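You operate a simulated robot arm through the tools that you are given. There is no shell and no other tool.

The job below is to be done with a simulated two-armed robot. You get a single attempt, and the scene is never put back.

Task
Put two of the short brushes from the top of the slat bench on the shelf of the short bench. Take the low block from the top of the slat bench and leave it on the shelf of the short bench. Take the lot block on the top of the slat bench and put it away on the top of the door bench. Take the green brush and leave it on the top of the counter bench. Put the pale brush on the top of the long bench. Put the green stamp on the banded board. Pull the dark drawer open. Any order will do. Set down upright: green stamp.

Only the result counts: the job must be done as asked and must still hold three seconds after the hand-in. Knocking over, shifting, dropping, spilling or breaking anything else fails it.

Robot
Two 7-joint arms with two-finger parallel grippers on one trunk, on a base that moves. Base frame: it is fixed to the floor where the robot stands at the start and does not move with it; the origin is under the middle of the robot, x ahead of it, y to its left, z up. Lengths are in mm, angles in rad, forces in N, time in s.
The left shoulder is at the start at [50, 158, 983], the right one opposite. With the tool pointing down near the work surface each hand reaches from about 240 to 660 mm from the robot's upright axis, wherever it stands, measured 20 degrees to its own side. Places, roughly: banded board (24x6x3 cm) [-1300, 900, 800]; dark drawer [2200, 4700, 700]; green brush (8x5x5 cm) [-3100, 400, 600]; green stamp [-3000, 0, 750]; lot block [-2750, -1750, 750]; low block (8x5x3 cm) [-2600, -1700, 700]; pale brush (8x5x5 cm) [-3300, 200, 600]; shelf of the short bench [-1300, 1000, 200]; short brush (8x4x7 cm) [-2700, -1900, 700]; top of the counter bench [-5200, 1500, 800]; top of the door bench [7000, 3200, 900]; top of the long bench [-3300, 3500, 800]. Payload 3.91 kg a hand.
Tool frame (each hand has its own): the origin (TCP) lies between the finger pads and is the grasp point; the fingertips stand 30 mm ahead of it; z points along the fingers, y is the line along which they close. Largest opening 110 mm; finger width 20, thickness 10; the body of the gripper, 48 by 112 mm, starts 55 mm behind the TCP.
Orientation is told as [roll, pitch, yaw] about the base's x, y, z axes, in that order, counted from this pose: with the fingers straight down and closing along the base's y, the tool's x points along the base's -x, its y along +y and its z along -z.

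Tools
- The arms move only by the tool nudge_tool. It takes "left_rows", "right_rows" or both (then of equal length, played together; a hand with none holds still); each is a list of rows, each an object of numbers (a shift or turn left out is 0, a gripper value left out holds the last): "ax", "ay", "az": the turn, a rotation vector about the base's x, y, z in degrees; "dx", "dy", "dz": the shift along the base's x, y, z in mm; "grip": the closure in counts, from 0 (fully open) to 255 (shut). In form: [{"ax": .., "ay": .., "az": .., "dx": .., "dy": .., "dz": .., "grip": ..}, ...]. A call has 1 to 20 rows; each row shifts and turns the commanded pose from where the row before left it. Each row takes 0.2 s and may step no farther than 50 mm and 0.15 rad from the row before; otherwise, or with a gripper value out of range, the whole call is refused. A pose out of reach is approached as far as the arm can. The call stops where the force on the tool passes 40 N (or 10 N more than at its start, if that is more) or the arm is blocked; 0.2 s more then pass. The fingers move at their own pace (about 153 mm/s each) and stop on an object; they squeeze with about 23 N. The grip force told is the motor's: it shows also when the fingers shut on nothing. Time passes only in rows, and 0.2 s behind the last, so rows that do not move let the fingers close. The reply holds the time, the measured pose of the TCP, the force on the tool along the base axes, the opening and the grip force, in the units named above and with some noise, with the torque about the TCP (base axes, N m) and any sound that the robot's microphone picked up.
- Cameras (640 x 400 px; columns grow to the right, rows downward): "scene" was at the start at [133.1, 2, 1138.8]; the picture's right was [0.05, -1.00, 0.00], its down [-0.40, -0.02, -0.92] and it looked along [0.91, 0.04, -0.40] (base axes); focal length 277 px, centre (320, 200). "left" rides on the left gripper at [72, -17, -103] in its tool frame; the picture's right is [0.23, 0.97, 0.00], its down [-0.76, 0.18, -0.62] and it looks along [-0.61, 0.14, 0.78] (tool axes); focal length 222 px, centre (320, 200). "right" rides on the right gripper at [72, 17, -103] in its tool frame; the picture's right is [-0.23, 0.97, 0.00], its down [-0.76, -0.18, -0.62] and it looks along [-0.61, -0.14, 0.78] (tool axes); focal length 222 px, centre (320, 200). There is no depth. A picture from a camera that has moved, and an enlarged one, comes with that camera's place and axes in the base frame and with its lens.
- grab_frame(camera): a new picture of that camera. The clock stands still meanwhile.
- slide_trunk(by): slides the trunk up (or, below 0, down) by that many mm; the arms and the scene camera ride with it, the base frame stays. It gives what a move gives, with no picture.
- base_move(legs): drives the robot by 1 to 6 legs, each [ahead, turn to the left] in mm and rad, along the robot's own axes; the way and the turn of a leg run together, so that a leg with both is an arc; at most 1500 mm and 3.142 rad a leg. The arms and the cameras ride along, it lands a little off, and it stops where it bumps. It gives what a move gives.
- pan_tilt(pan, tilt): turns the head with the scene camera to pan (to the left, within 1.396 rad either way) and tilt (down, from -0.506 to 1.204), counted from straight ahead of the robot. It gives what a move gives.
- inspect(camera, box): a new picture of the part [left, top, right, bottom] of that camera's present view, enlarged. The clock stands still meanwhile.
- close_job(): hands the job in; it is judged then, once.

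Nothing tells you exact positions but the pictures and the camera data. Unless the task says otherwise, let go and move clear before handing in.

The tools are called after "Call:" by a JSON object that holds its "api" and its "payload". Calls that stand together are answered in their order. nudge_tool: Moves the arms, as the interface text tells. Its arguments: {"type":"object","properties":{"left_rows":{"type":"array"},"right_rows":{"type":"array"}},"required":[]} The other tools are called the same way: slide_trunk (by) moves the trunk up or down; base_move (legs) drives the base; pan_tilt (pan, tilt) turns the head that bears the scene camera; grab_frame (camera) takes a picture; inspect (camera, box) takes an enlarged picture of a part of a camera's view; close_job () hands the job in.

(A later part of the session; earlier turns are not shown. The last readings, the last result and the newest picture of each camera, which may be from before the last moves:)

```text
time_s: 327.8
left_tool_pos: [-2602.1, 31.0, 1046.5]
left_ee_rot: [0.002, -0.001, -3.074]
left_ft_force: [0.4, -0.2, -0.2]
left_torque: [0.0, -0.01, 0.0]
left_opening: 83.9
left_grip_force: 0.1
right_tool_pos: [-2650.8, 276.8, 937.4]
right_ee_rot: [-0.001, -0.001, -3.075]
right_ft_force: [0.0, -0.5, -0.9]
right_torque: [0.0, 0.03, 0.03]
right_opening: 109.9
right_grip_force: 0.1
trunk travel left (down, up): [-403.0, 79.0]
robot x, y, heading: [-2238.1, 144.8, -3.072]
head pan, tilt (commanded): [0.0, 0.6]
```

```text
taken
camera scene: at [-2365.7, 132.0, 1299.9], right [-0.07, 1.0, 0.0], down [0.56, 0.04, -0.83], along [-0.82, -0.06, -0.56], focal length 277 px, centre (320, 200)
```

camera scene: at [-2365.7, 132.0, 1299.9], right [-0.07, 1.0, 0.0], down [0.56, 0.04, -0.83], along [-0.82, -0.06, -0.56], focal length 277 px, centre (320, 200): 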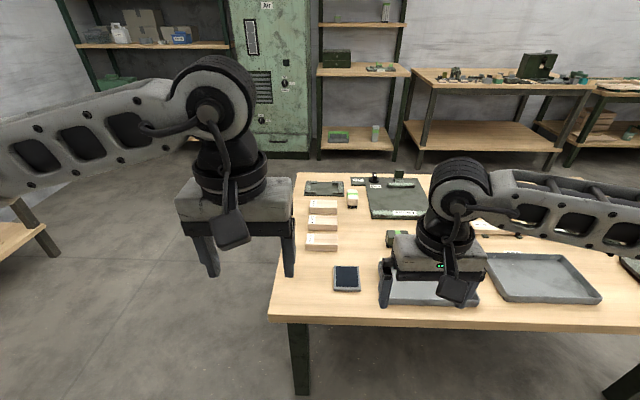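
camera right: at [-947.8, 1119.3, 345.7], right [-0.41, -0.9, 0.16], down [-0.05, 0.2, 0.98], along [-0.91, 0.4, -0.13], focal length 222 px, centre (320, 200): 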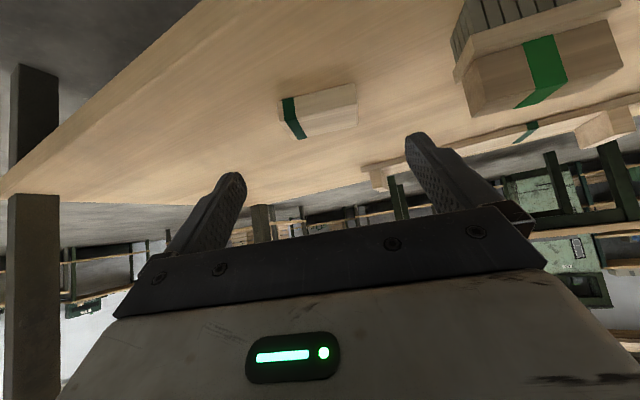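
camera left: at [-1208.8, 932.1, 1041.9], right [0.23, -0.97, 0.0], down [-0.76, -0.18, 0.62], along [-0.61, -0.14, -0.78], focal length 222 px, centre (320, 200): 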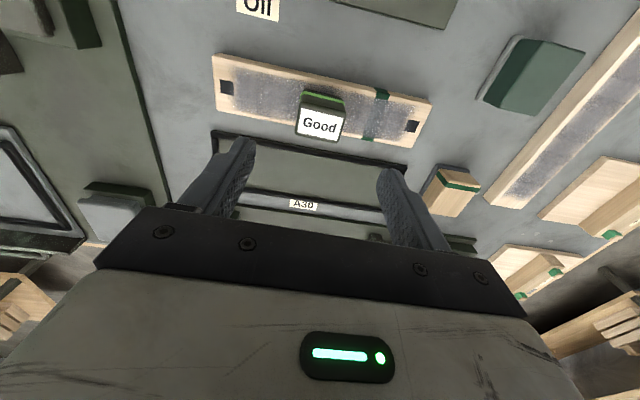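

I'll close in on the bench front, aligned for the right hand over the green brush.

Call:
{"api": "base_move", "payload": {"legs": [[0, -0.232], [285, 0], [0, 0.163]]}}

Call:
{"api": "pan_tilt", "payload": {"pan": 0.0, "tilt": 0.8}}

Call:
{"api": "grab_frame", "payload": {"camera": "scene"}}

Call:
{"api": "grab_frame", "payload": {"camera": "right"}}

```text
time_s: 331.2
left_tool_pos: [-2887.4, 100.4, 1047.0]
left_ee_rot: [0.001, 0.0, -3.141]
left_ft_force: [0.1, -0.4, 0.2]
left_torque: [0.01, 0.03, -0.03]
left_opening: 84.4
left_grip_force: 0.0
right_tool_pos: [-2918.2, 349.6, 936.5]
right_ee_rot: [-0.002, 0.001, 3.139]
right_ft_force: [-0.5, 0.2, 0.6]
right_torque: [0.02, 0.02, 0.0]
right_opening: 109.9
right_grip_force: 0.1
trunk travel left (down, up): [-403.0, 79.0]
robot x, y, heading: [-2514.1, 189.1, -3.14]
head pan, tilt (commanded): [0.0, 0.6]
```

```text
time_s: 331.9
left_tool_pos: [-2887.6, 101.6, 1046.3]
left_ee_rot: [0.002, 0.001, -3.143]
left_ft_force: [0.6, -1.3, 0.1]
left_torque: [-0.04, 0.01, -0.02]
left_opening: 84.0
left_grip_force: 0.0
right_tool_pos: [-2919.3, 347.9, 936.3]
right_ee_rot: [-0.003, -0.001, 3.14]
right_ft_force: [0.0, 0.1, 0.3]
right_torque: [0.0, 0.01, 0.01]
right_opening: 109.9
right_grip_force: 0.1
trunk travel left (down, up): [-403.0, 79.0]
robot x, y, heading: [-2516.2, 186.8, -3.132]
head pan, tilt (commanded): [0.0, 0.799]
```

```text
taken
camera scene: at [-2637.5, 186.3, 1283.1], right [0.0, 1.0, 0.0], down [0.72, 0.0, -0.7], along [-0.7, 0.0, -0.72], focal length 277 px, centre (320, 200)
```

scene: 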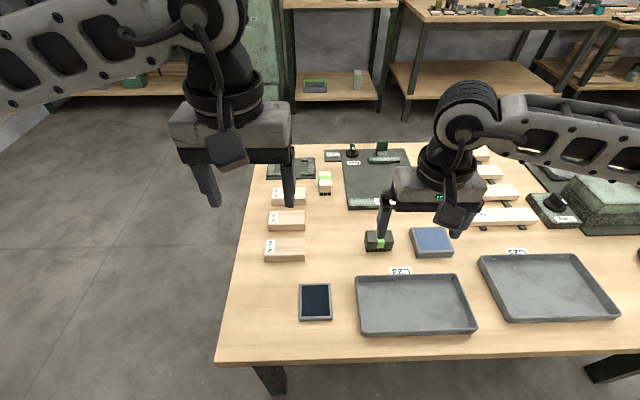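

```text
taken
camera right: at [-2846.0, 333.3, 1040.7], right [-0.23, -0.97, 0.0], down [-0.76, 0.18, 0.62], along [-0.61, 0.14, -0.78], focal length 222 px, centre (320, 200)
```

right: 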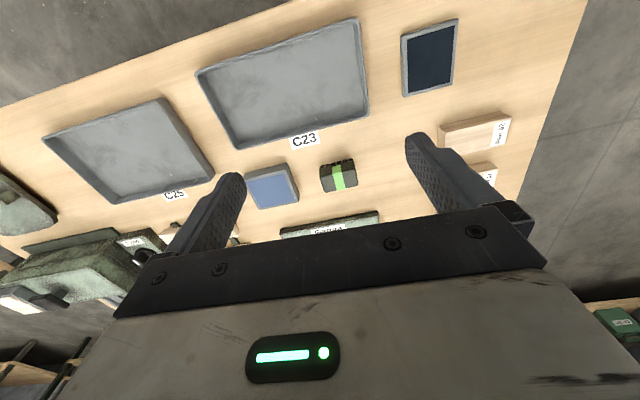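

The green brush is below and ahead of the right hand. I'll zoom for an exact position.

Call:
{"api": "inspect", "payload": {"camera": "scene", "box": [340, 210, 440, 275]}}

Call:
{"api": "inspect", "payload": {"camera": "right", "box": [250, 120, 420, 240]}}

```text
6.15 times, centred on (390, 242) of scene
camera zoom: at [-2637.5, 186.3, 1283.1], right [0.0, 1.0, 0.0], down [0.72, 0.0, -0.7], along [-0.7, 0.0, -0.72], focal length 1707 px, centre (-111, -62)
```

zoom: 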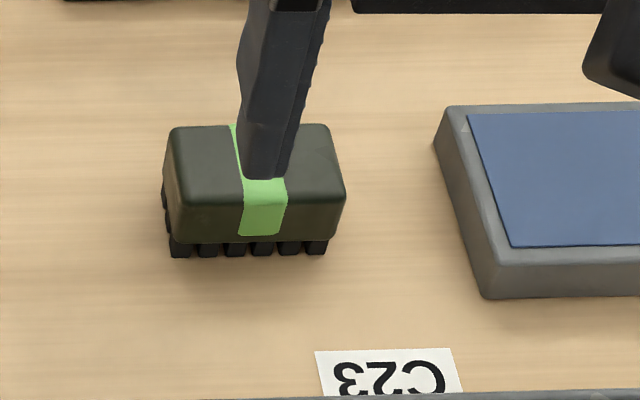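

```text
3.33 times, centred on (335, 180) of right
camera zoom: at [-2846.0, 333.3, 1040.7], right [-0.23, -0.97, 0.0], down [-0.76, 0.18, 0.62], along [-0.61, 0.14, -0.78], focal length 740 px, centre (270, 267)
```

zoom: 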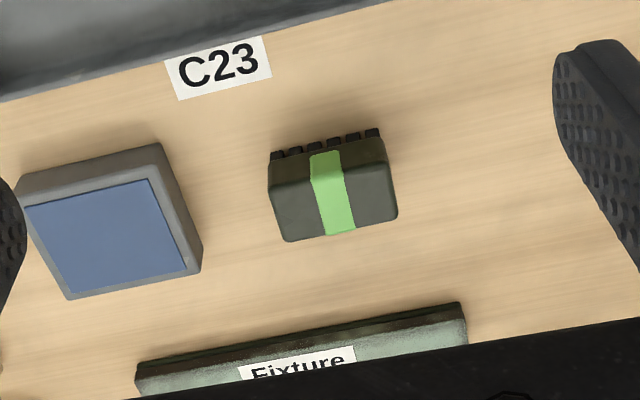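

The brush's centre is about (-3098, 352), body roughly 78×40 mm. I'll lower the trunk and move the right hand above it.

Call:
{"api": "slide_trunk", "payload": {"by": -190}}

Call:
{"api": "nudge_tool", "payload": {"right_rows": [{"dx": -30, "dy": 1, "grip": 25}, {"dx": -36, "dy": 1}, {"dx": -38, "dy": 1}, {"dx": -38, "dy": 1}, {"dx": -37, "dy": 0}, {}]}}

Call:
{"api": "grab_frame", "payload": {"camera": "right"}}

```text
time_s: 334.0
left_tool_pos: [-2888.3, 101.0, 856.9]
left_ee_rot: [0.004, 0.0, -3.143]
left_ft_force: [0.0, 0.0, -0.1]
left_torque: [-0.03, -0.05, 0.01]
left_opening: 84.4
left_grip_force: 0.1
right_tool_pos: [-2918.1, 349.4, 746.5]
right_ee_rot: [-0.002, -0.001, 3.139]
right_ft_force: [-0.1, -0.2, -0.2]
right_torque: [-0.01, -0.03, 0.02]
right_opening: 109.8
right_grip_force: 0.0
trunk travel left (down, up): [-213.0, 269.0]
robot x, y, heading: [-2515.9, 187.5, -3.138]
head pan, tilt (commanded): [0.0, 0.799]
```

```text
time_s: 335.4
left_tool_pos: [-2886.6, 100.6, 856.4]
left_ee_rot: [0.001, -0.001, -3.141]
left_ft_force: [0.3, 0.7, 0.5]
left_torque: [-0.03, -0.01, 0.0]
left_opening: 84.3
left_grip_force: 0.1
right_tool_pos: [-3096.8, 352.0, 748.3]
right_ee_rot: [-0.002, -0.001, 3.141]
right_ft_force: [0.9, -0.7, -0.9]
right_torque: [0.0, 0.0, 0.0]
right_opening: 99.4
right_grip_force: 0.1
trunk travel left (down, up): [-213.0, 269.0]
robot x, y, heading: [-2515.8, 189.1, -3.136]
head pan, tilt (commanded): [0.0, 0.799]
```

```text
taken
camera right: at [-3024.5, 336.6, 851.2], right [-0.23, -0.97, 0.0], down [-0.76, 0.18, 0.62], along [-0.61, 0.14, -0.78], focal length 222 px, centre (320, 200)
```

right: 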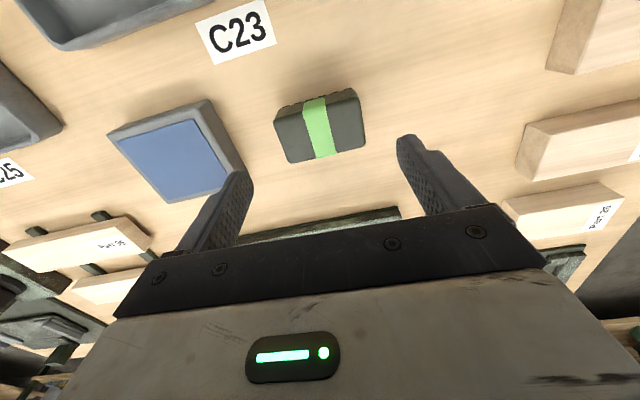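

Centred over the brush. Descending.

Call:
{"api": "nudge_tool", "payload": {"right_rows": [{"dz": -25}, {"dz": -25}, {"dz": -25}, {"dz": -18}, {}]}}

Call:
{"api": "grab_frame", "payload": {"camera": "right"}}

```text
time_s: 336.6
left_tool_pos: [-2887.3, 100.1, 856.9]
left_ee_rot: [0.002, 0.0, -3.141]
left_ft_force: [0.5, -0.2, 0.9]
left_torque: [-0.02, 0.0, 0.0]
left_opening: 84.5
left_grip_force: 0.1
right_tool_pos: [-3098.7, 352.9, 652.1]
right_ee_rot: [0.0, 0.0, 3.14]
right_ft_force: [0.1, -0.3, 0.4]
right_torque: [0.02, 0.02, -0.02]
right_opening: 99.3
right_grip_force: 0.1
trunk travel left (down, up): [-213.0, 269.0]
robot x, y, heading: [-2518.3, 186.3, -3.14]
head pan, tilt (commanded): [0.0, 0.799]
```

```text
taken
camera right: at [-3025.7, 336.5, 757.3], right [-0.23, -0.97, 0.0], down [-0.76, 0.18, 0.62], along [-0.61, 0.14, -0.78], focal length 222 px, centre (320, 200)
```

right: 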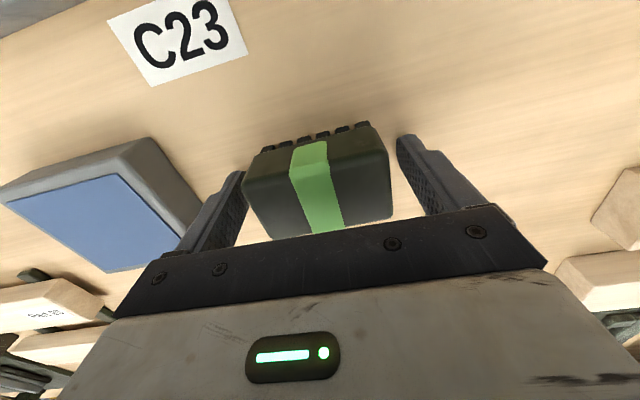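

The brush body is between the fingers. Closing and test lifting.

Call:
{"api": "nudge_tool", "payload": {"right_rows": [{"grip": 120}, {"grip": 255}, {"grip": 255}, {"grip": 255}, {"dz": 4}, {"dz": 6}, {"dz": 10}, {"dz": 15}, {"dz": 20}]}}

Call:
{"api": "grab_frame", "payload": {"camera": "right"}}

```text
time_s: 338.6
left_tool_pos: [-2887.8, 100.3, 857.3]
left_ee_rot: [0.001, 0.0, -3.142]
left_ft_force: [-0.2, -0.2, -0.6]
left_torque: [0.05, -0.04, 0.01]
left_opening: 84.1
left_grip_force: 0.1
right_tool_pos: [-3099.5, 351.4, 709.0]
right_ee_rot: [-0.003, 0.001, 3.141]
right_ft_force: [0.8, -0.1, -0.9]
right_torque: [0.02, -0.01, 0.0]
right_opening: 73.8
right_grip_force: 22.9
trunk travel left (down, up): [-213.0, 269.0]
robot x, y, heading: [-2520.9, 189.4, -3.14]
head pan, tilt (commanded): [0.0, 0.799]
```

```text
taken
camera right: at [-3026.1, 336.1, 813.4], right [-0.23, -0.97, 0.0], down [-0.76, 0.18, 0.62], along [-0.61, 0.14, -0.78], focal length 222 px, centre (320, 200)
```

right: 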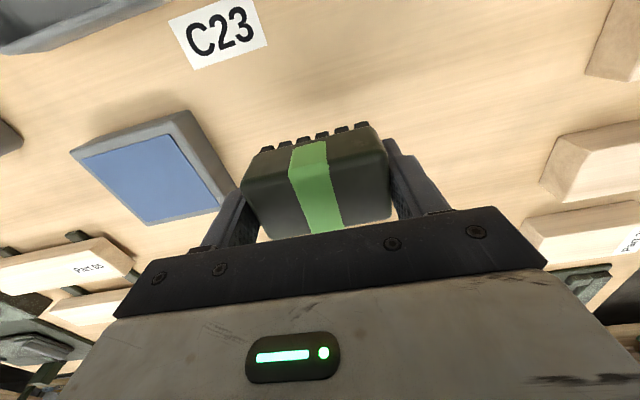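

The green brush is held (74 mm). I'll lift it clear, draw back, and drive round to the -y end of this bench for the pale brush.

Call:
{"api": "nudge_tool", "payload": {"right_rows": [{"dz": 25, "grip": 255}, {"dz": 25}, {"dz": 25, "dx": 20}, {"dz": 25, "dx": 30}, {"dz": 15, "dx": 35}, {"dx": 35}, {"dx": 35}, {"dx": 25}]}}

Call:
{"api": "slide_trunk", "payload": {"by": 150}}

Call:
{"api": "base_move", "payload": {"legs": [[-300, 0], [0, 1.57], [740, 0], [0, -1.57], [965, 0], [0, -1.57]]}}

Call:
{"api": "grab_frame", "payload": {"camera": "scene"}}

```text
time_s: 340.4
left_tool_pos: [-2887.6, 100.9, 856.5]
left_ee_rot: [0.003, 0.001, -3.142]
left_ft_force: [0.2, -0.3, 0.3]
left_torque: [0.0, 0.03, 0.04]
left_opening: 83.9
left_grip_force: 0.0
right_tool_pos: [-2919.9, 352.3, 824.3]
right_ee_rot: [-0.003, 0.0, 3.14]
right_ft_force: [-0.3, -0.3, -1.0]
right_torque: [0.01, -0.01, -0.03]
right_opening: 74.0
right_grip_force: 22.9
trunk travel left (down, up): [-213.0, 269.0]
robot x, y, heading: [-2517.4, 187.1, -3.14]
head pan, tilt (commanded): [0.0, 0.799]
```

```text
time_s: 342.2
left_tool_pos: [-2888.7, 100.9, 1006.9]
left_ee_rot: [0.0, 0.0, -3.143]
left_ft_force: [-0.7, 0.1, -0.3]
left_torque: [0.0, 0.01, 0.02]
left_opening: 84.1
left_grip_force: 0.1
right_tool_pos: [-2919.5, 351.8, 973.8]
right_ee_rot: [-0.002, 0.001, 3.14]
right_ft_force: [-0.1, 0.2, -0.8]
right_torque: [0.0, -0.02, 0.01]
right_opening: 74.0
right_grip_force: 23.2
trunk travel left (down, up): [-363.0, 119.0]
robot x, y, heading: [-2520.0, 187.3, -3.138]
head pan, tilt (commanded): [0.0, 0.799]
```

```text
time_s: 363.8
left_tool_pos: [-3227.0, -128.4, 1006.6]
left_ee_rot: [0.002, 0.0, 1.531]
left_ft_force: [-0.7, -0.2, 0.4]
left_torque: [0.0, -0.02, 0.03]
left_opening: 84.2
left_grip_force: 0.0
right_tool_pos: [-2976.3, -106.9, 974.9]
right_ee_rot: [-0.001, 0.0, 1.526]
right_ft_force: [0.5, 0.4, -1.8]
right_torque: [0.0, 0.02, 0.03]
right_opening: 73.6
right_grip_force: 22.7
trunk travel left (down, up): [-363.0, 119.0]
robot x, y, heading: [-3153.3, -503.4, 1.529]
head pan, tilt (commanded): [0.0, 0.799]
```

```text
taken
camera scene: at [-3149.7, -384.0, 1243.0], right [1.0, -0.04, 0.0], down [-0.03, -0.72, -0.7], along [0.03, 0.7, -0.72], focal length 277 px, centre (320, 200)
```

scene: 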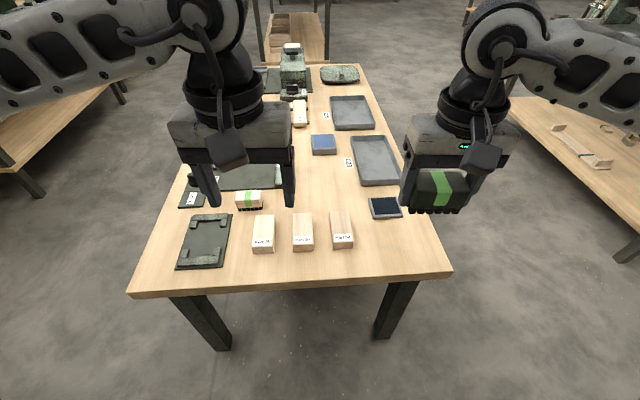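

I'm at the -y end of the bench with the pale brush ahead-left. I'll zoom for its pose.

Call:
{"api": "inspect", "payload": {"camera": "scene", "box": [200, 165, 300, 225]}}

Call:
{"api": "grab_frame", "payload": {"camera": "left"}}

```text
6.40 times, centred on (250, 195) of scene
camera zoom: at [-3149.7, -384.0, 1243.0], right [1.0, -0.04, 0.0], down [-0.03, -0.72, -0.7], along [0.03, 0.7, -0.72], focal length 1775 px, centre (768, 232)
```

zoom: 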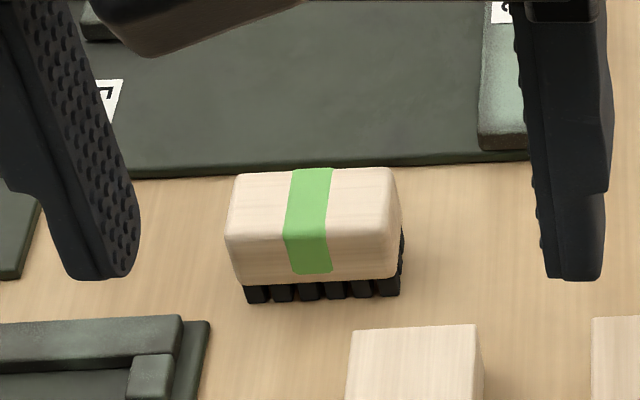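

```text
taken
camera left: at [-3214.6, -201.3, 1109.9], right [-0.98, -0.19, 0.0], down [-0.15, 0.77, 0.62], along [-0.12, 0.61, -0.78], focal length 222 px, centre (320, 200)
```

left: 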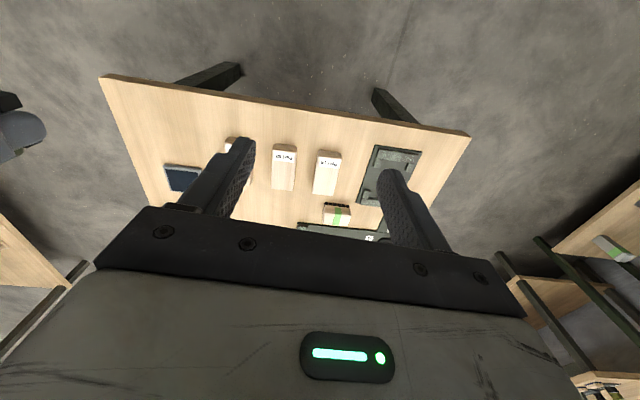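

The pale brush's centre is about (-3336, 202), aligned with my heading. I'll move closer, lower the trunk and bring the left hand above it.

Call:
{"api": "base_move", "payload": {"legs": [[163, 0]]}}

Call:
{"api": "slide_trunk", "payload": {"by": -150}}

```text
time_s: 365.2
left_tool_pos: [-3221.0, 33.6, 1006.9]
left_ee_rot: [0.001, 0.0, 1.531]
left_ft_force: [0.4, 0.5, 0.9]
left_torque: [0.01, -0.03, 0.0]
left_opening: 84.0
left_grip_force: 0.1
right_tool_pos: [-2970.2, 53.9, 975.1]
right_ee_rot: [-0.002, 0.001, 1.53]
right_ft_force: [-0.4, 0.0, -1.0]
right_torque: [-0.05, -0.03, -0.01]
right_opening: 73.9
right_grip_force: 23.5
trunk travel left (down, up): [-363.0, 119.0]
robot x, y, heading: [-3148.8, -343.1, 1.535]
head pan, tilt (commanded): [0.0, 0.799]
```

```text
time_s: 367.0
left_tool_pos: [-3221.7, 33.4, 856.3]
left_ee_rot: [0.0, 0.0, 1.533]
left_ft_force: [-0.1, 0.0, 0.6]
left_torque: [0.01, 0.01, 0.02]
left_opening: 84.1
left_grip_force: 0.1
right_tool_pos: [-2971.1, 54.3, 826.1]
right_ee_rot: [-0.002, -0.001, 1.529]
right_ft_force: [0.4, -0.2, -1.4]
right_torque: [0.04, 0.0, 0.0]
right_opening: 73.7
right_grip_force: 22.7
trunk travel left (down, up): [-213.0, 269.0]
robot x, y, heading: [-3148.7, -339.2, 1.533]
head pan, tilt (commanded): [0.0, 0.799]
```

Moving the left hand above the pale brush.

Call:
{"api": "nudge_tool", "payload": {"left_rows": [{"dx": -19, "dy": 28.1, "dz": -17.5, "grip": 25}, {"dx": -19, "dy": 28.1, "dz": -17.5}, {"dx": -19, "dy": 28.1, "dz": -17.5}, {"dx": -19, "dy": 28.1, "dz": -17.5}, {"dx": -19, "dy": 28.1, "dz": -17.5}, {"dx": -19.3, "dy": 28.1, "dz": -17.5}, {}]}}

Call:
{"api": "grab_frame", "payload": {"camera": "left"}}

Call:
{"api": "inspect", "payload": {"camera": "left", "box": [230, 60, 430, 200]}}

```text
time_s: 368.6
left_tool_pos: [-3336.4, 199.6, 748.5]
left_ee_rot: [0.002, 0.0, 1.532]
left_ft_force: [0.3, 0.4, -0.7]
left_torque: [-0.02, 0.03, -0.02]
left_opening: 99.3
left_grip_force: 0.0
right_tool_pos: [-2971.1, 54.9, 826.3]
right_ee_rot: [-0.001, 0.001, 1.531]
right_ft_force: [-0.1, 0.6, -0.3]
right_torque: [0.06, -0.02, 0.01]
right_opening: 73.8
right_grip_force: 23.3
trunk travel left (down, up): [-213.0, 269.0]
robot x, y, heading: [-3150.2, -339.0, 1.531]
head pan, tilt (commanded): [0.0, 0.799]
```

```text
taken
camera left: at [-3322.0, 127.7, 852.1], right [-0.98, -0.19, 0.0], down [-0.15, 0.77, 0.62], along [-0.12, 0.61, -0.78], focal length 222 px, centre (320, 200)
```

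left: 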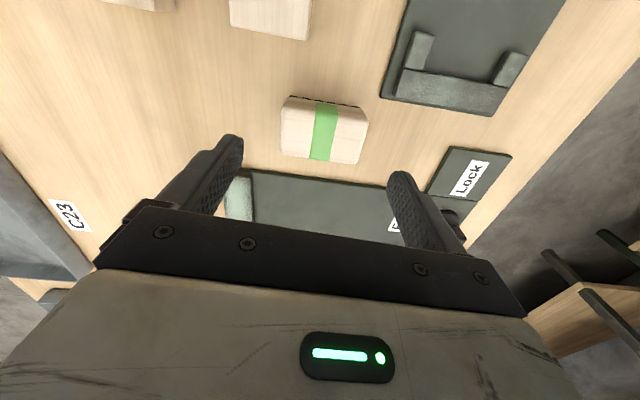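

```text
2.86 times, centred on (330, 130) of left
camera zoom: at [-3322.0, 127.7, 852.1], right [-0.98, -0.19, 0.0], down [-0.15, 0.77, 0.62], along [-0.12, 0.61, -0.78], focal length 635 px, centre (291, 400)
```

zoom: 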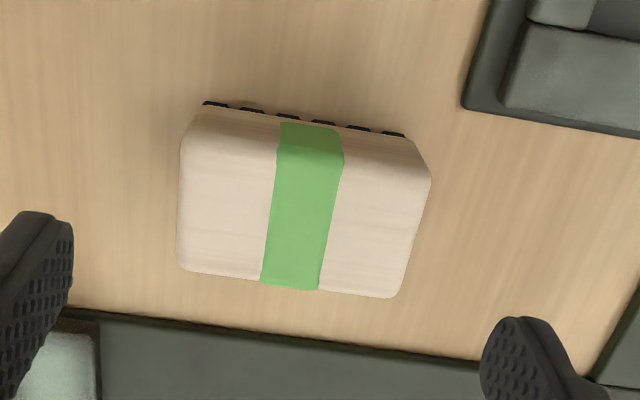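

Small centring correction and descend.

Call:
{"api": "nudge_tool", "payload": {"left_rows": [{"dx": -3, "dy": 3, "dz": -20}, {"dz": -26}, {"dz": -26}, {"dz": -24}, {}]}}

Call:
{"api": "grab_frame", "payload": {"camera": "left"}}

```text
time_s: 369.8
left_tool_pos: [-3338.3, 204.3, 654.5]
left_ee_rot: [0.002, -0.001, 1.533]
left_ft_force: [-0.6, -0.9, 0.0]
left_torque: [0.05, -0.01, 0.01]
left_opening: 99.5
left_grip_force: 0.0
right_tool_pos: [-2970.8, 55.0, 825.1]
right_ee_rot: [-0.003, 0.002, 1.531]
right_ft_force: [-0.6, -0.5, -1.0]
right_torque: [0.0, 0.01, 0.03]
right_opening: 73.5
right_grip_force: 22.5
trunk travel left (down, up): [-213.0, 269.0]
robot x, y, heading: [-3152.2, -343.7, 1.533]
head pan, tilt (commanded): [0.0, 0.799]
```

```text
taken
camera left: at [-3325.2, 130.4, 758.1], right [-0.98, -0.19, 0.0], down [-0.15, 0.77, 0.62], along [-0.12, 0.61, -0.78], focal length 222 px, centre (320, 200)
```

left: 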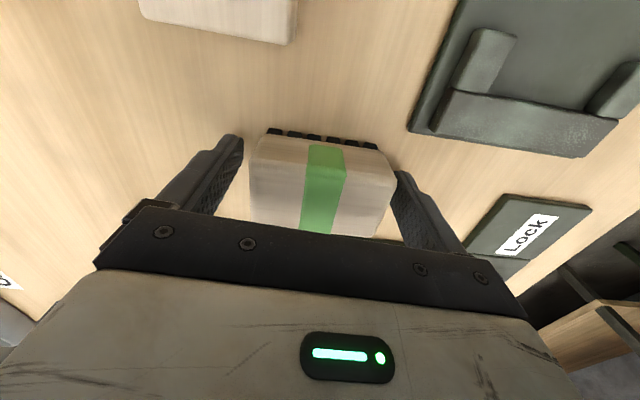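

The brush is between the fingers. Closing and test lifting.

Call:
{"api": "nudge_tool", "payload": {"left_rows": [{"dx": -2}, {"grip": 120}, {"grip": 255}, {"grip": 255}, {"grip": 255}, {"dz": 4}, {"dz": 6}, {"dz": 10}, {"dz": 15}, {"dz": 20}]}}

Call:
{"api": "grab_frame", "payload": {"camera": "left"}}

```text
time_s: 372.0
left_tool_pos: [-3341.3, 204.0, 709.7]
left_ee_rot: [0.002, 0.001, 1.533]
left_ft_force: [-0.6, 0.6, -0.9]
left_torque: [-0.02, -0.01, -0.03]
left_opening: 74.9
left_grip_force: 22.6
right_tool_pos: [-2969.5, 53.7, 824.2]
right_ee_rot: [-0.002, 0.001, 1.531]
right_ft_force: [-0.1, -0.2, -1.2]
right_torque: [0.01, -0.01, 0.0]
right_opening: 73.4
right_grip_force: 23.1
trunk travel left (down, up): [-213.0, 269.0]
robot x, y, heading: [-3150.4, -340.2, 1.53]
head pan, tilt (commanded): [0.0, 0.799]
```

```text
taken
camera left: at [-3328.0, 130.9, 813.4], right [-0.98, -0.19, 0.0], down [-0.15, 0.77, 0.62], along [-0.12, 0.61, -0.78], focal length 222 px, centre (320, 200)
```

left: 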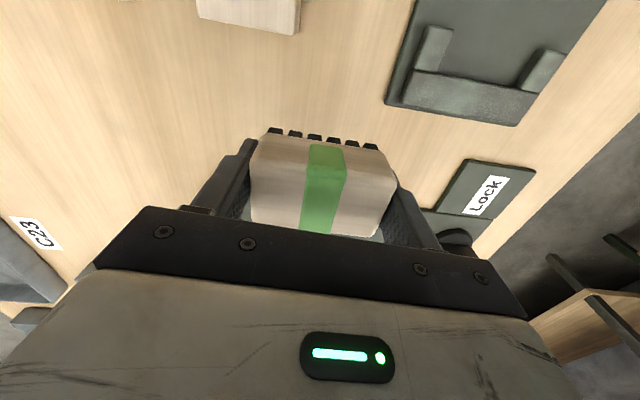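

The pale brush is held (75 mm). I'll lift, draw it in, raise the trunk, and back away toward the counter bench.

Call:
{"api": "nudge_tool", "payload": {"left_rows": [{"dz": 25, "grip": 255}, {"dz": 25}, {"dz": 25}, {"dz": 25, "dx": 5, "dy": -20}, {"dz": 15, "dx": 8, "dy": -30}, {"dx": 10, "dy": -32}, {"dx": 10, "dy": -32}, {"dx": 8, "dy": -25}]}}

Call:
{"api": "slide_trunk", "payload": {"by": 150}}

Call:
{"api": "base_move", "payload": {"legs": [[-260, 0], [0, 1.61]]}}

Call:
{"api": "pan_tilt", "payload": {"pan": 0.0, "tilt": 0.3}}

Call:
{"api": "grab_frame", "payload": {"camera": "scene"}}

Call:
{"api": "pan_tilt", "payload": {"pan": -0.9, "tilt": 0.3}}

Call:
{"api": "grab_frame", "payload": {"camera": "scene"}}

```text
time_s: 373.8
left_tool_pos: [-3300.6, 64.0, 825.0]
left_ee_rot: [0.001, 0.001, 1.533]
left_ft_force: [-1.2, 0.1, -1.4]
left_torque: [0.03, 0.0, -0.03]
left_opening: 75.0
left_grip_force: 23.1
right_tool_pos: [-2970.1, 55.2, 824.5]
right_ee_rot: [-0.002, 0.001, 1.53]
right_ft_force: [0.1, -0.1, -0.2]
right_torque: [0.0, -0.02, 0.04]
right_opening: 73.7
right_grip_force: 23.0
trunk travel left (down, up): [-213.0, 269.0]
robot x, y, heading: [-3151.8, -341.7, 1.527]
head pan, tilt (commanded): [0.0, 0.799]
```

```text
time_s: 375.6
left_tool_pos: [-3300.5, 64.1, 976.3]
left_ee_rot: [0.001, 0.001, 1.533]
left_ft_force: [0.6, 0.0, -1.3]
left_torque: [0.0, 0.0, 0.02]
left_opening: 74.5
left_grip_force: 22.5
right_tool_pos: [-2971.1, 54.2, 974.1]
right_ee_rot: [-0.003, 0.003, 1.531]
right_ft_force: [0.7, 1.0, -2.3]
right_torque: [0.01, 0.0, -0.05]
right_opening: 74.0
right_grip_force: 22.4
trunk travel left (down, up): [-363.0, 119.0]
robot x, y, heading: [-3150.3, -343.1, 1.53]
head pan, tilt (commanded): [0.0, 0.799]
```

```text
time_s: 381.3
left_tool_pos: [-3558.0, -761.9, 974.4]
left_ee_rot: [0.001, 0.001, 3.137]
left_ft_force: [-0.5, -0.4, -0.2]
left_torque: [-0.01, -0.04, -0.01]
left_opening: 74.3
left_grip_force: 23.1
right_tool_pos: [-3561.0, -432.9, 974.4]
right_ee_rot: [-0.003, 0.0, 3.136]
right_ft_force: [0.1, 0.2, -0.7]
right_torque: [0.0, -0.02, -0.01]
right_opening: 73.7
right_grip_force: 23.3
trunk travel left (down, up): [-363.0, 119.0]
robot x, y, heading: [-3158.7, -597.9, 3.139]
head pan, tilt (commanded): [0.0, 0.799]
```

```text
time_s: 382.2
left_tool_pos: [-3559.1, -762.0, 975.7]
left_ee_rot: [0.002, 0.0, 3.137]
left_ft_force: [-0.4, 0.2, -1.1]
left_torque: [0.02, 0.0, -0.01]
left_opening: 74.3
left_grip_force: 23.5
right_tool_pos: [-3559.4, -432.4, 974.8]
right_ee_rot: [-0.002, 0.002, 3.133]
right_ft_force: [0.4, 0.4, -1.4]
right_torque: [0.0, -0.01, 0.0]
right_opening: 73.7
right_grip_force: 23.0
trunk travel left (down, up): [-363.0, 119.0]
robot x, y, heading: [-3158.8, -595.6, 3.136]
head pan, tilt (commanded): [0.0, 0.3]
```

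```text
taken
camera scene: at [-3291.5, -598.6, 1287.3], right [0.0, 1.0, 0.0], down [0.3, 0.0, -0.95], along [-0.95, 0.0, -0.3], focal length 277 px, centre (320, 200)
```

scene: 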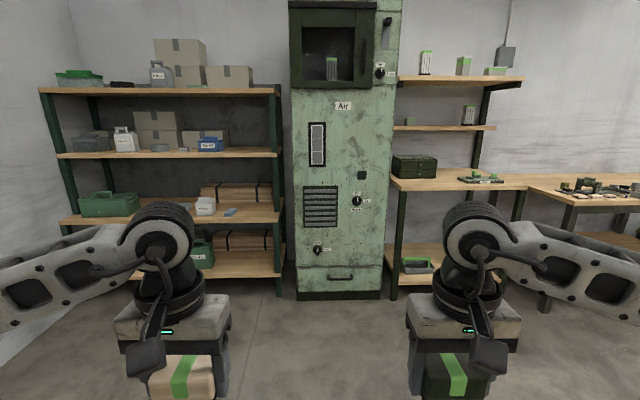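

```text
time_s: 383.4
left_tool_pos: [-3558.9, -761.2, 975.0]
left_ee_rot: [0.003, 0.0, 3.137]
left_ft_force: [-0.8, 0.1, -0.5]
left_torque: [-0.01, 0.01, 0.01]
left_opening: 74.0
left_grip_force: 22.9
right_tool_pos: [-3560.3, -431.1, 973.5]
right_ee_rot: [-0.003, 0.002, 3.134]
right_ft_force: [-0.5, -0.6, -1.3]
right_torque: [0.0, -0.03, -0.01]
right_opening: 73.6
right_grip_force: 23.0
trunk travel left (down, up): [-363.0, 119.0]
robot x, y, heading: [-3157.8, -597.9, 3.138]
head pan, tilt (commanded): [-0.901, 0.3]
```

```text
taken
camera scene: at [-3256.0, -525.6, 1287.3], right [0.79, 0.62, 0.0], down [0.18, -0.23, -0.96], along [-0.59, 0.75, -0.3], focal length 277 px, centre (320, 200)
```

scene: 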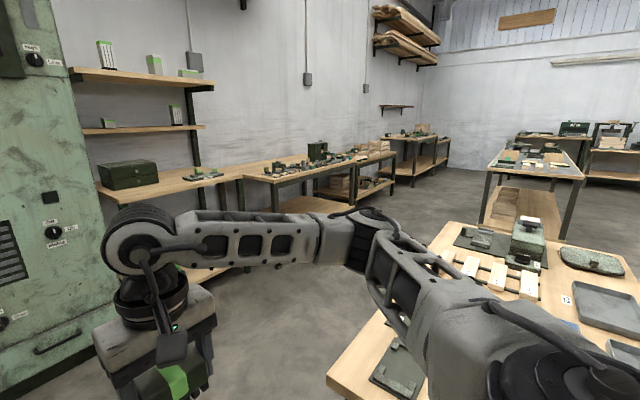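

I see wall benches along the far wall beyond the cabinet; the counter bench should be near (-5200, 1500), and the long bench lies beyond at y≈3100+. I'll drive through the gap behind the green-legged bench.

Call:
{"api": "base_move", "payload": {"legs": [[1050, 0], [0, -1.565], [1050, 0], [1050, 0]]}}

Call:
{"api": "pan_tilt", "payload": {"pan": 0.9, "tilt": 0.35}}

Call:
{"api": "grab_frame", "payload": {"camera": "scene"}}

Call:
{"api": "pan_tilt", "payload": {"pan": 0.0, "tilt": 0.3}}

Call:
{"api": "grab_frame", "payload": {"camera": "scene"}}

```text
time_s: 402.5
left_tool_pos: [-4425.1, 1875.1, 975.2]
left_ee_rot: [0.002, 0.001, 1.598]
left_ft_force: [0.9, 0.9, -1.2]
left_torque: [-0.02, 0.0, -0.01]
left_opening: 73.5
left_grip_force: 22.8
right_tool_pos: [-4094.2, 1886.8, 975.0]
right_ee_rot: [-0.001, 0.003, 1.597]
right_ft_force: [0.8, 0.1, -1.0]
right_torque: [-0.01, 0.01, 0.01]
right_opening: 73.6
right_grip_force: 22.8
trunk travel left (down, up): [-363.0, 119.0]
robot x, y, heading: [-4247.5, 1483.2, 1.6]
head pan, tilt (commanded): [-0.901, 0.3]
```

```text
time_s: 404.3
left_tool_pos: [-4425.4, 1874.4, 976.2]
left_ee_rot: [0.002, -0.001, 1.598]
left_ft_force: [-0.1, 1.1, -0.8]
left_torque: [0.0, 0.01, 0.02]
left_opening: 73.8
left_grip_force: 22.9
right_tool_pos: [-4094.9, 1887.1, 974.9]
right_ee_rot: [-0.002, 0.001, 1.597]
right_ft_force: [0.3, 0.5, -1.5]
right_torque: [-0.01, -0.01, 0.01]
right_opening: 73.6
right_grip_force: 23.6
trunk travel left (down, up): [-363.0, 119.0]
robot x, y, heading: [-4246.0, 1480.2, 1.596]
head pan, tilt (commanded): [0.901, 0.351]
```

```text
taken
camera scene: at [-4321.8, 1574.3, 1282.6], right [0.6, 0.8, 0.0], down [0.28, -0.21, -0.94], along [-0.75, 0.56, -0.34], focal length 277 px, centre (320, 200)
```

scene: 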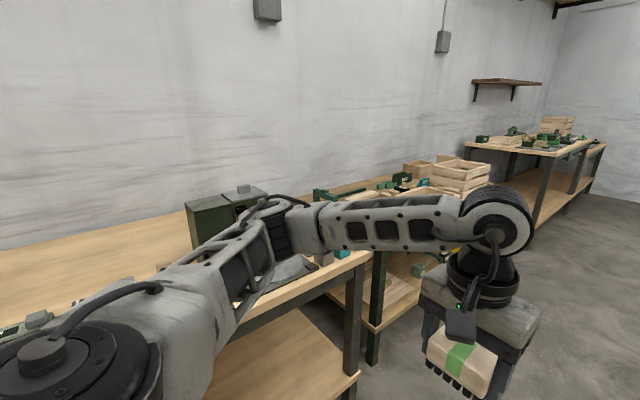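

```text
time_s: 405.5
left_tool_pos: [-4424.9, 1875.9, 974.6]
left_ee_rot: [0.002, 0.0, 1.598]
left_ft_force: [-0.6, -0.2, -1.4]
left_torque: [0.02, -0.02, 0.01]
left_opening: 73.3
left_grip_force: 22.9
right_tool_pos: [-4095.4, 1887.6, 974.0]
right_ee_rot: [-0.002, 0.001, 1.599]
right_ft_force: [1.1, -1.0, -1.2]
right_torque: [-0.01, -0.02, -0.04]
right_opening: 73.4
right_grip_force: 22.7
trunk travel left (down, up): [-363.0, 119.0]
robot x, y, heading: [-4248.1, 1481.9, 1.605]
head pan, tilt (commanded): [0.0, 0.3]
```

```text
taken
camera scene: at [-4250.0, 1611.9, 1287.3], right [1.0, 0.03, 0.0], down [0.01, -0.3, -0.96], along [-0.03, 0.95, -0.3], focal length 277 px, centre (320, 200)
```

scene: 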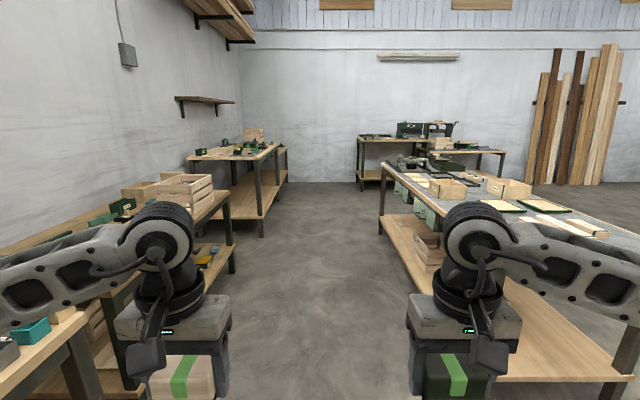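

The counter bench is the one close on my left (front edge about x=-4850). I'll turn to face it.

Call:
{"api": "base_move", "payload": {"legs": [[0, 1.54]]}}

Call:
{"api": "pan_tilt", "payload": {"pan": 0.0, "tilt": 0.45}}

Call:
{"api": "grab_frame", "payload": {"camera": "scene"}}

Call:
{"api": "inspect", "payload": {"camera": "scene", "box": [120, 80, 520, 260]}}

```text
time_s: 409.7
left_tool_pos: [-4647.3, 1317.4, 975.9]
left_ee_rot: [0.001, -0.001, 3.132]
left_ft_force: [-1.0, 0.5, -1.2]
left_torque: [0.0, 0.0, -0.01]
left_opening: 73.9
left_grip_force: 22.9
right_tool_pos: [-4647.8, 1648.0, 974.1]
right_ee_rot: [-0.002, 0.002, 3.13]
right_ft_force: [-0.9, -0.1, -0.3]
right_torque: [0.0, 0.01, -0.02]
right_opening: 73.5
right_grip_force: 22.9
trunk travel left (down, up): [-363.0, 119.0]
robot x, y, heading: [-4245.5, 1478.2, 3.13]
head pan, tilt (commanded): [0.0, 0.3]
```

```text
time_s: 410.4
left_tool_pos: [-4648.6, 1318.1, 974.5]
left_ee_rot: [0.001, 0.0, 3.13]
left_ft_force: [0.6, -0.3, -1.4]
left_torque: [0.0, 0.0, 0.02]
left_opening: 73.5
left_grip_force: 23.0
right_tool_pos: [-4647.7, 1648.1, 975.0]
right_ee_rot: [-0.001, 0.004, 3.129]
right_ft_force: [-0.2, -0.2, -0.9]
right_torque: [-0.01, -0.02, -0.01]
right_opening: 73.5
right_grip_force: 23.3
trunk travel left (down, up): [-363.0, 119.0]
robot x, y, heading: [-4247.8, 1481.6, 3.138]
head pan, tilt (commanded): [0.0, 0.45]
```

```text
taken
camera scene: at [-4378.1, 1479.6, 1273.5], right [0.01, 1.0, 0.0], down [0.43, 0.0, -0.9], along [-0.9, 0.01, -0.43], focal length 277 px, centre (320, 200)
```

scene: 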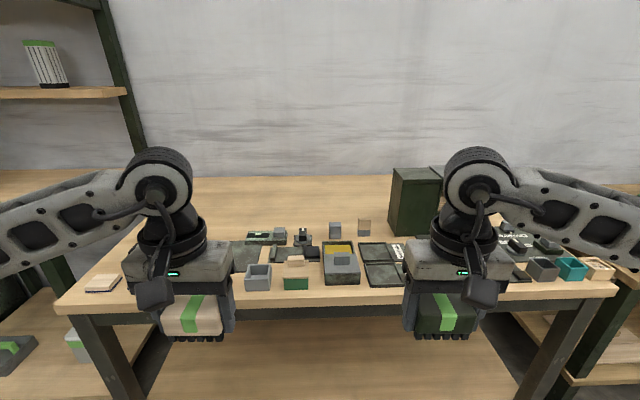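

```text
1.60 times, centred on (320, 170) of scene
camera zoom: at [-4378.1, 1479.6, 1273.5], right [0.01, 1.0, 0.0], down [0.43, 0.0, -0.9], along [-0.9, 0.01, -0.43], focal length 444 px, centre (320, 248)
```

zoom: 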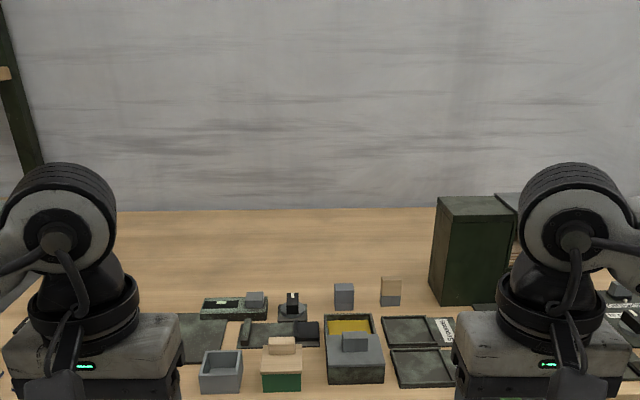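

The counter bench has items along its front; the hands hide part of it. I'll check the wrist cameras for a free spot.

Call:
{"api": "grab_frame", "payload": {"camera": "left"}}

Call:
{"api": "grab_frame", "payload": {"camera": "right"}}

```text
taken
camera left: at [-4576.3, 1334.6, 1078.6], right [0.22, -0.98, 0.0], down [-0.76, -0.17, 0.62], along [-0.61, -0.14, -0.78], focal length 222 px, centre (320, 200)
```

left: 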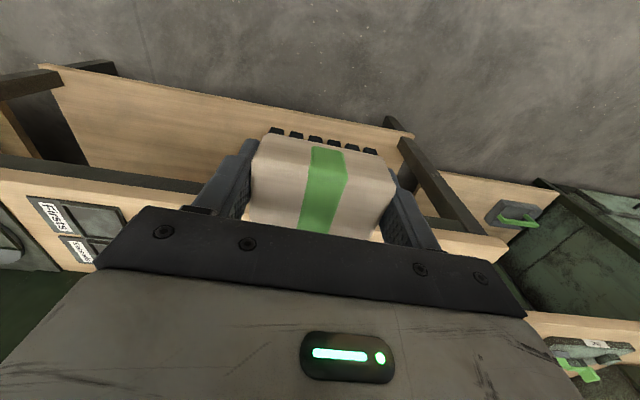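

```text
taken
camera right: at [-4574.4, 1631.5, 1078.3], right [-0.24, -0.97, 0.0], down [-0.76, 0.19, 0.62], along [-0.6, 0.15, -0.78], focal length 222 px, centre (320, 200)
```

right: 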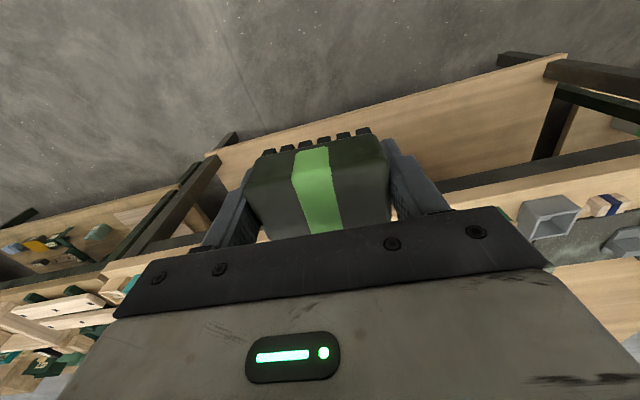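

I'll spread and raise the hands to see the counter top.

Call:
{"api": "nudge_tool", "payload": {"left_rows": [{"dy": -20, "dz": 30}, {"dy": -25, "dz": 35}, {"dy": -25, "dz": 35}, {"dy": -25, "dz": 30}], "right_rows": [{"dy": 20, "dz": 30}, {"dy": 25, "dz": 35}, {"dy": 25, "dz": 35}, {"dy": 25, "dz": 30}]}}

Call:
{"api": "pan_tilt", "payload": {"pan": 0.0, "tilt": 0.6}}

Call:
{"api": "grab_frame", "payload": {"camera": "scene"}}

```text
time_s: 411.4
left_tool_pos: [-4645.2, 1224.9, 1106.7]
left_ee_rot: [0.002, 0.001, 3.129]
left_ft_force: [0.1, 0.8, -1.2]
left_torque: [-0.01, 0.02, 0.02]
left_opening: 73.6
left_grip_force: 23.1
right_tool_pos: [-4646.1, 1744.2, 1108.1]
right_ee_rot: [-0.001, 0.002, 3.13]
right_ft_force: [-0.4, 0.1, -1.3]
right_torque: [-0.03, -0.02, -0.03]
right_opening: 73.9
right_grip_force: 23.0
trunk travel left (down, up): [-363.0, 119.0]
robot x, y, heading: [-4250.6, 1480.3, 3.136]
head pan, tilt (commanded): [0.0, 0.45]
```

```text
time_s: 412.1
left_tool_pos: [-4646.7, 1224.7, 1105.4]
left_ee_rot: [0.003, 0.0, 3.131]
left_ft_force: [-0.1, -0.8, -0.7]
left_torque: [0.0, -0.03, -0.01]
left_opening: 73.5
left_grip_force: 22.9
right_tool_pos: [-4647.3, 1744.6, 1108.2]
right_ee_rot: [-0.001, 0.002, 3.13]
right_ft_force: [0.1, 0.1, -1.6]
right_torque: [0.01, 0.02, -0.03]
right_opening: 73.9
right_grip_force: 23.2
trunk travel left (down, up): [-363.0, 119.0]
robot x, y, heading: [-4249.3, 1478.9, 3.135]
head pan, tilt (commanded): [0.0, 0.6]
```

```text
taken
camera scene: at [-4374.5, 1479.6, 1259.9], right [0.01, 1.0, 0.0], down [0.56, -0.01, -0.83], along [-0.83, 0.01, -0.56], focal length 277 px, centre (320, 200)
```

scene: 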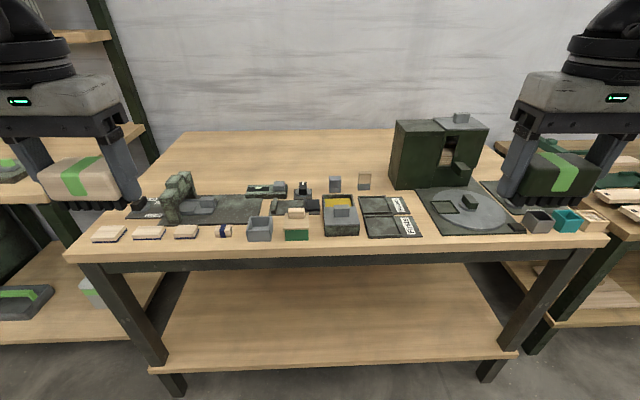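

The front of the counter top is crowded, but the rear area (x < -5170) is free. I'll measure heights by parallax with a trunk shift before choosing a spot.

Call:
{"api": "inspect", "payload": {"camera": "scene", "box": [200, 120, 400, 260]}}

Call:
{"api": "slide_trunk", "payload": {"by": 110}}

Call:
{"api": "inspect", "payload": {"camera": "scene", "box": [200, 150, 400, 290]}}

```text
2.86 times, centred on (300, 190) of scene
camera zoom: at [-4374.5, 1479.6, 1259.9], right [0.01, 1.0, 0.0], down [0.56, -0.01, -0.83], along [-0.83, 0.01, -0.56], focal length 792 px, centre (377, 229)
```

zoom: 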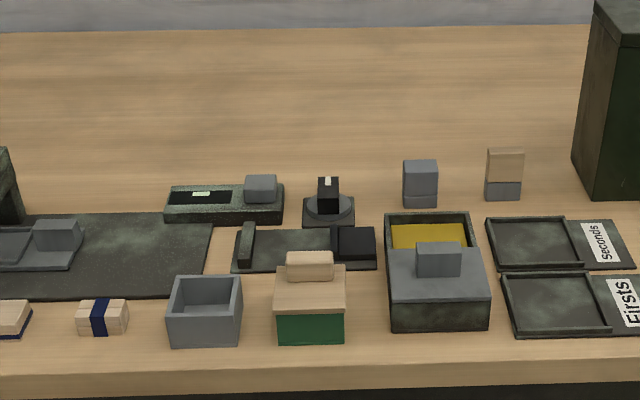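

```text
time_s: 413.5
left_tool_pos: [-4646.7, 1225.0, 1216.1]
left_ee_rot: [0.002, 0.0, 3.131]
left_ft_force: [-0.8, -0.2, -1.9]
left_torque: [-0.02, 0.01, 0.01]
left_opening: 73.7
left_grip_force: 22.9
right_tool_pos: [-4646.0, 1743.0, 1217.8]
right_ee_rot: [-0.001, 0.003, 3.129]
right_ft_force: [-0.6, 0.7, -0.7]
right_torque: [0.02, -0.01, 0.02]
right_opening: 73.6
right_grip_force: 22.9
trunk travel left (down, up): [-473.0, 9.0]
robot x, y, heading: [-4244.9, 1477.7, 3.136]
head pan, tilt (commanded): [0.0, 0.6]
```

```text
2.86 times, centred on (300, 220) of scene
camera zoom: at [-4374.8, 1479.6, 1369.8], right [0.01, 1.0, 0.0], down [0.57, -0.01, -0.82], along [-0.82, 0.01, -0.57], focal length 792 px, centre (377, 143)
```

zoom: 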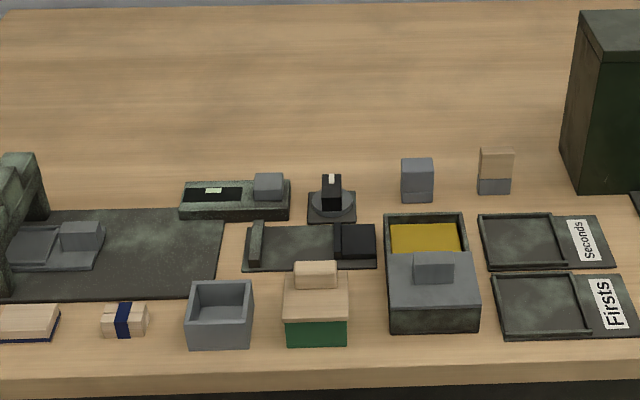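

The counter top is at z≈810 with a free area behind the front items; I'll aim for (-5160, 1450). I'll bring the hands in and drive closer.

Call:
{"api": "nudge_tool", "payload": {"left_rows": [{"dx": 20, "dy": 28}, {"dx": 20, "dy": 28}, {"dx": 20, "dy": 28}, {}], "right_rows": [{"dy": -36}, {"dy": -36}, {"dy": -36}, {}]}}

Call:
{"api": "base_move", "payload": {"legs": [[0, 0.466], [370, 0], [0, -0.461]]}}

Call:
{"api": "pan_tilt", "payload": {"pan": 0.0, "tilt": 0.75}}

Call:
{"api": "grab_frame", "payload": {"camera": "scene"}}

```text
time_s: 414.5
left_tool_pos: [-4586.6, 1307.4, 1215.8]
left_ee_rot: [0.002, 0.0, 3.13]
left_ft_force: [0.9, -0.3, -1.4]
left_torque: [0.03, -0.02, 0.02]
left_opening: 73.7
left_grip_force: 23.3
right_tool_pos: [-4647.5, 1637.2, 1218.5]
right_ee_rot: [-0.002, 0.002, 3.13]
right_ft_force: [0.3, 0.7, -1.5]
right_torque: [0.0, -0.03, 0.0]
right_opening: 73.7
right_grip_force: 23.2
trunk travel left (down, up): [-473.0, 9.0]
robot x, y, heading: [-4245.3, 1480.8, 3.13]
head pan, tilt (commanded): [0.0, 0.6]
```

```text
time_s: 418.3
left_tool_pos: [-4779.0, 1019.1, 1215.4]
left_ee_rot: [0.001, 0.0, -2.688]
left_ft_force: [-0.6, -0.7, -0.4]
left_torque: [-0.01, -0.03, -0.01]
left_opening: 73.8
left_grip_force: 22.4
right_tool_pos: [-4982.9, 1286.4, 1219.4]
right_ee_rot: [0.0, 0.001, -2.688]
right_ft_force: [-0.3, 0.0, -1.4]
right_torque: [0.02, -0.04, -0.03]
right_opening: 73.7
right_grip_force: 22.8
trunk travel left (down, up): [-473.0, 9.0]
robot x, y, heading: [-4549.0, 1318.5, -2.692]
head pan, tilt (commanded): [0.0, 0.6]
stopped in leg 2: the robot was blocked; the commanded pose is now the measured one
```

```text
time_s: 419.0
left_tool_pos: [-4780.4, 1019.2, 1215.1]
left_ee_rot: [0.0, 0.0, -2.687]
left_ft_force: [0.4, 0.2, -1.6]
left_torque: [-0.01, -0.01, -0.01]
left_opening: 73.7
left_grip_force: 23.1
right_tool_pos: [-4981.2, 1286.0, 1219.4]
right_ee_rot: [0.0, 0.0, -2.687]
right_ft_force: [-1.2, 0.0, -0.6]
right_torque: [-0.01, 0.0, 0.01]
right_opening: 73.6
right_grip_force: 23.5
trunk travel left (down, up): [-473.0, 9.0]
robot x, y, heading: [-4548.3, 1321.0, -2.692]
head pan, tilt (commanded): [0.0, 0.75]
```

```text
taken
camera scene: at [-4661.1, 1265.8, 1357.0], right [-0.43, 0.9, 0.0], down [0.61, 0.3, -0.73], along [-0.66, -0.32, -0.68], focal length 277 px, centre (320, 200)
```

scene: 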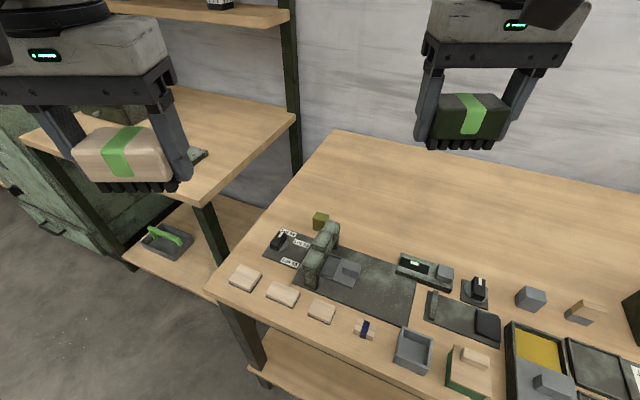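

The base corner bumped the bench's lower shelf because I came in at an angle; the items on top look undisturbed. I'll back off a little, square up, then come in straight.

Call:
{"api": "base_move", "payload": {"legs": [[-80, 0], [0, -0.455]]}}

Call:
{"api": "grab_frame", "payload": {"camera": "scene"}}

```text
time_s: 421.4
left_tool_pos: [-4816.8, 1181.4, 1215.0]
left_ee_rot: [0.001, -0.002, -3.135]
left_ft_force: [-0.5, -0.9, -0.6]
left_torque: [-0.02, 0.01, -0.01]
left_opening: 73.7
left_grip_force: 22.7
right_tool_pos: [-4882.4, 1510.8, 1219.2]
right_ee_rot: [-0.001, 0.002, -3.136]
right_ft_force: [1.5, -0.2, -1.9]
right_torque: [-0.02, -0.01, 0.0]
right_opening: 73.6
right_grip_force: 23.2
trunk travel left (down, up): [-473.0, 9.0]
robot x, y, heading: [-4481.7, 1356.3, -3.135]
head pan, tilt (commanded): [0.0, 0.75]
```

```text
taken
camera scene: at [-4601.8, 1354.1, 1357.0], right [0.0, 1.0, 0.0], down [0.68, 0.0, -0.73], along [-0.73, 0.0, -0.68], focal length 277 px, centre (320, 200)
```

scene: 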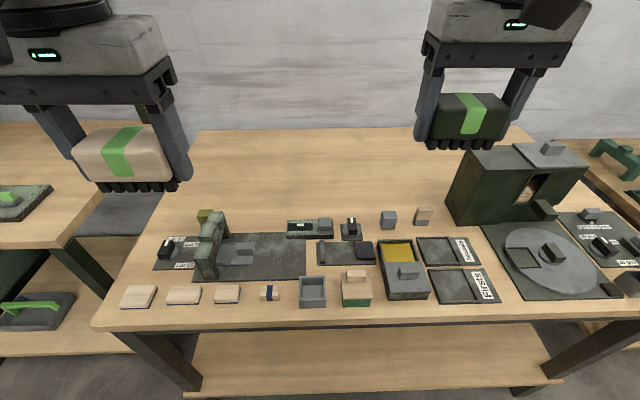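

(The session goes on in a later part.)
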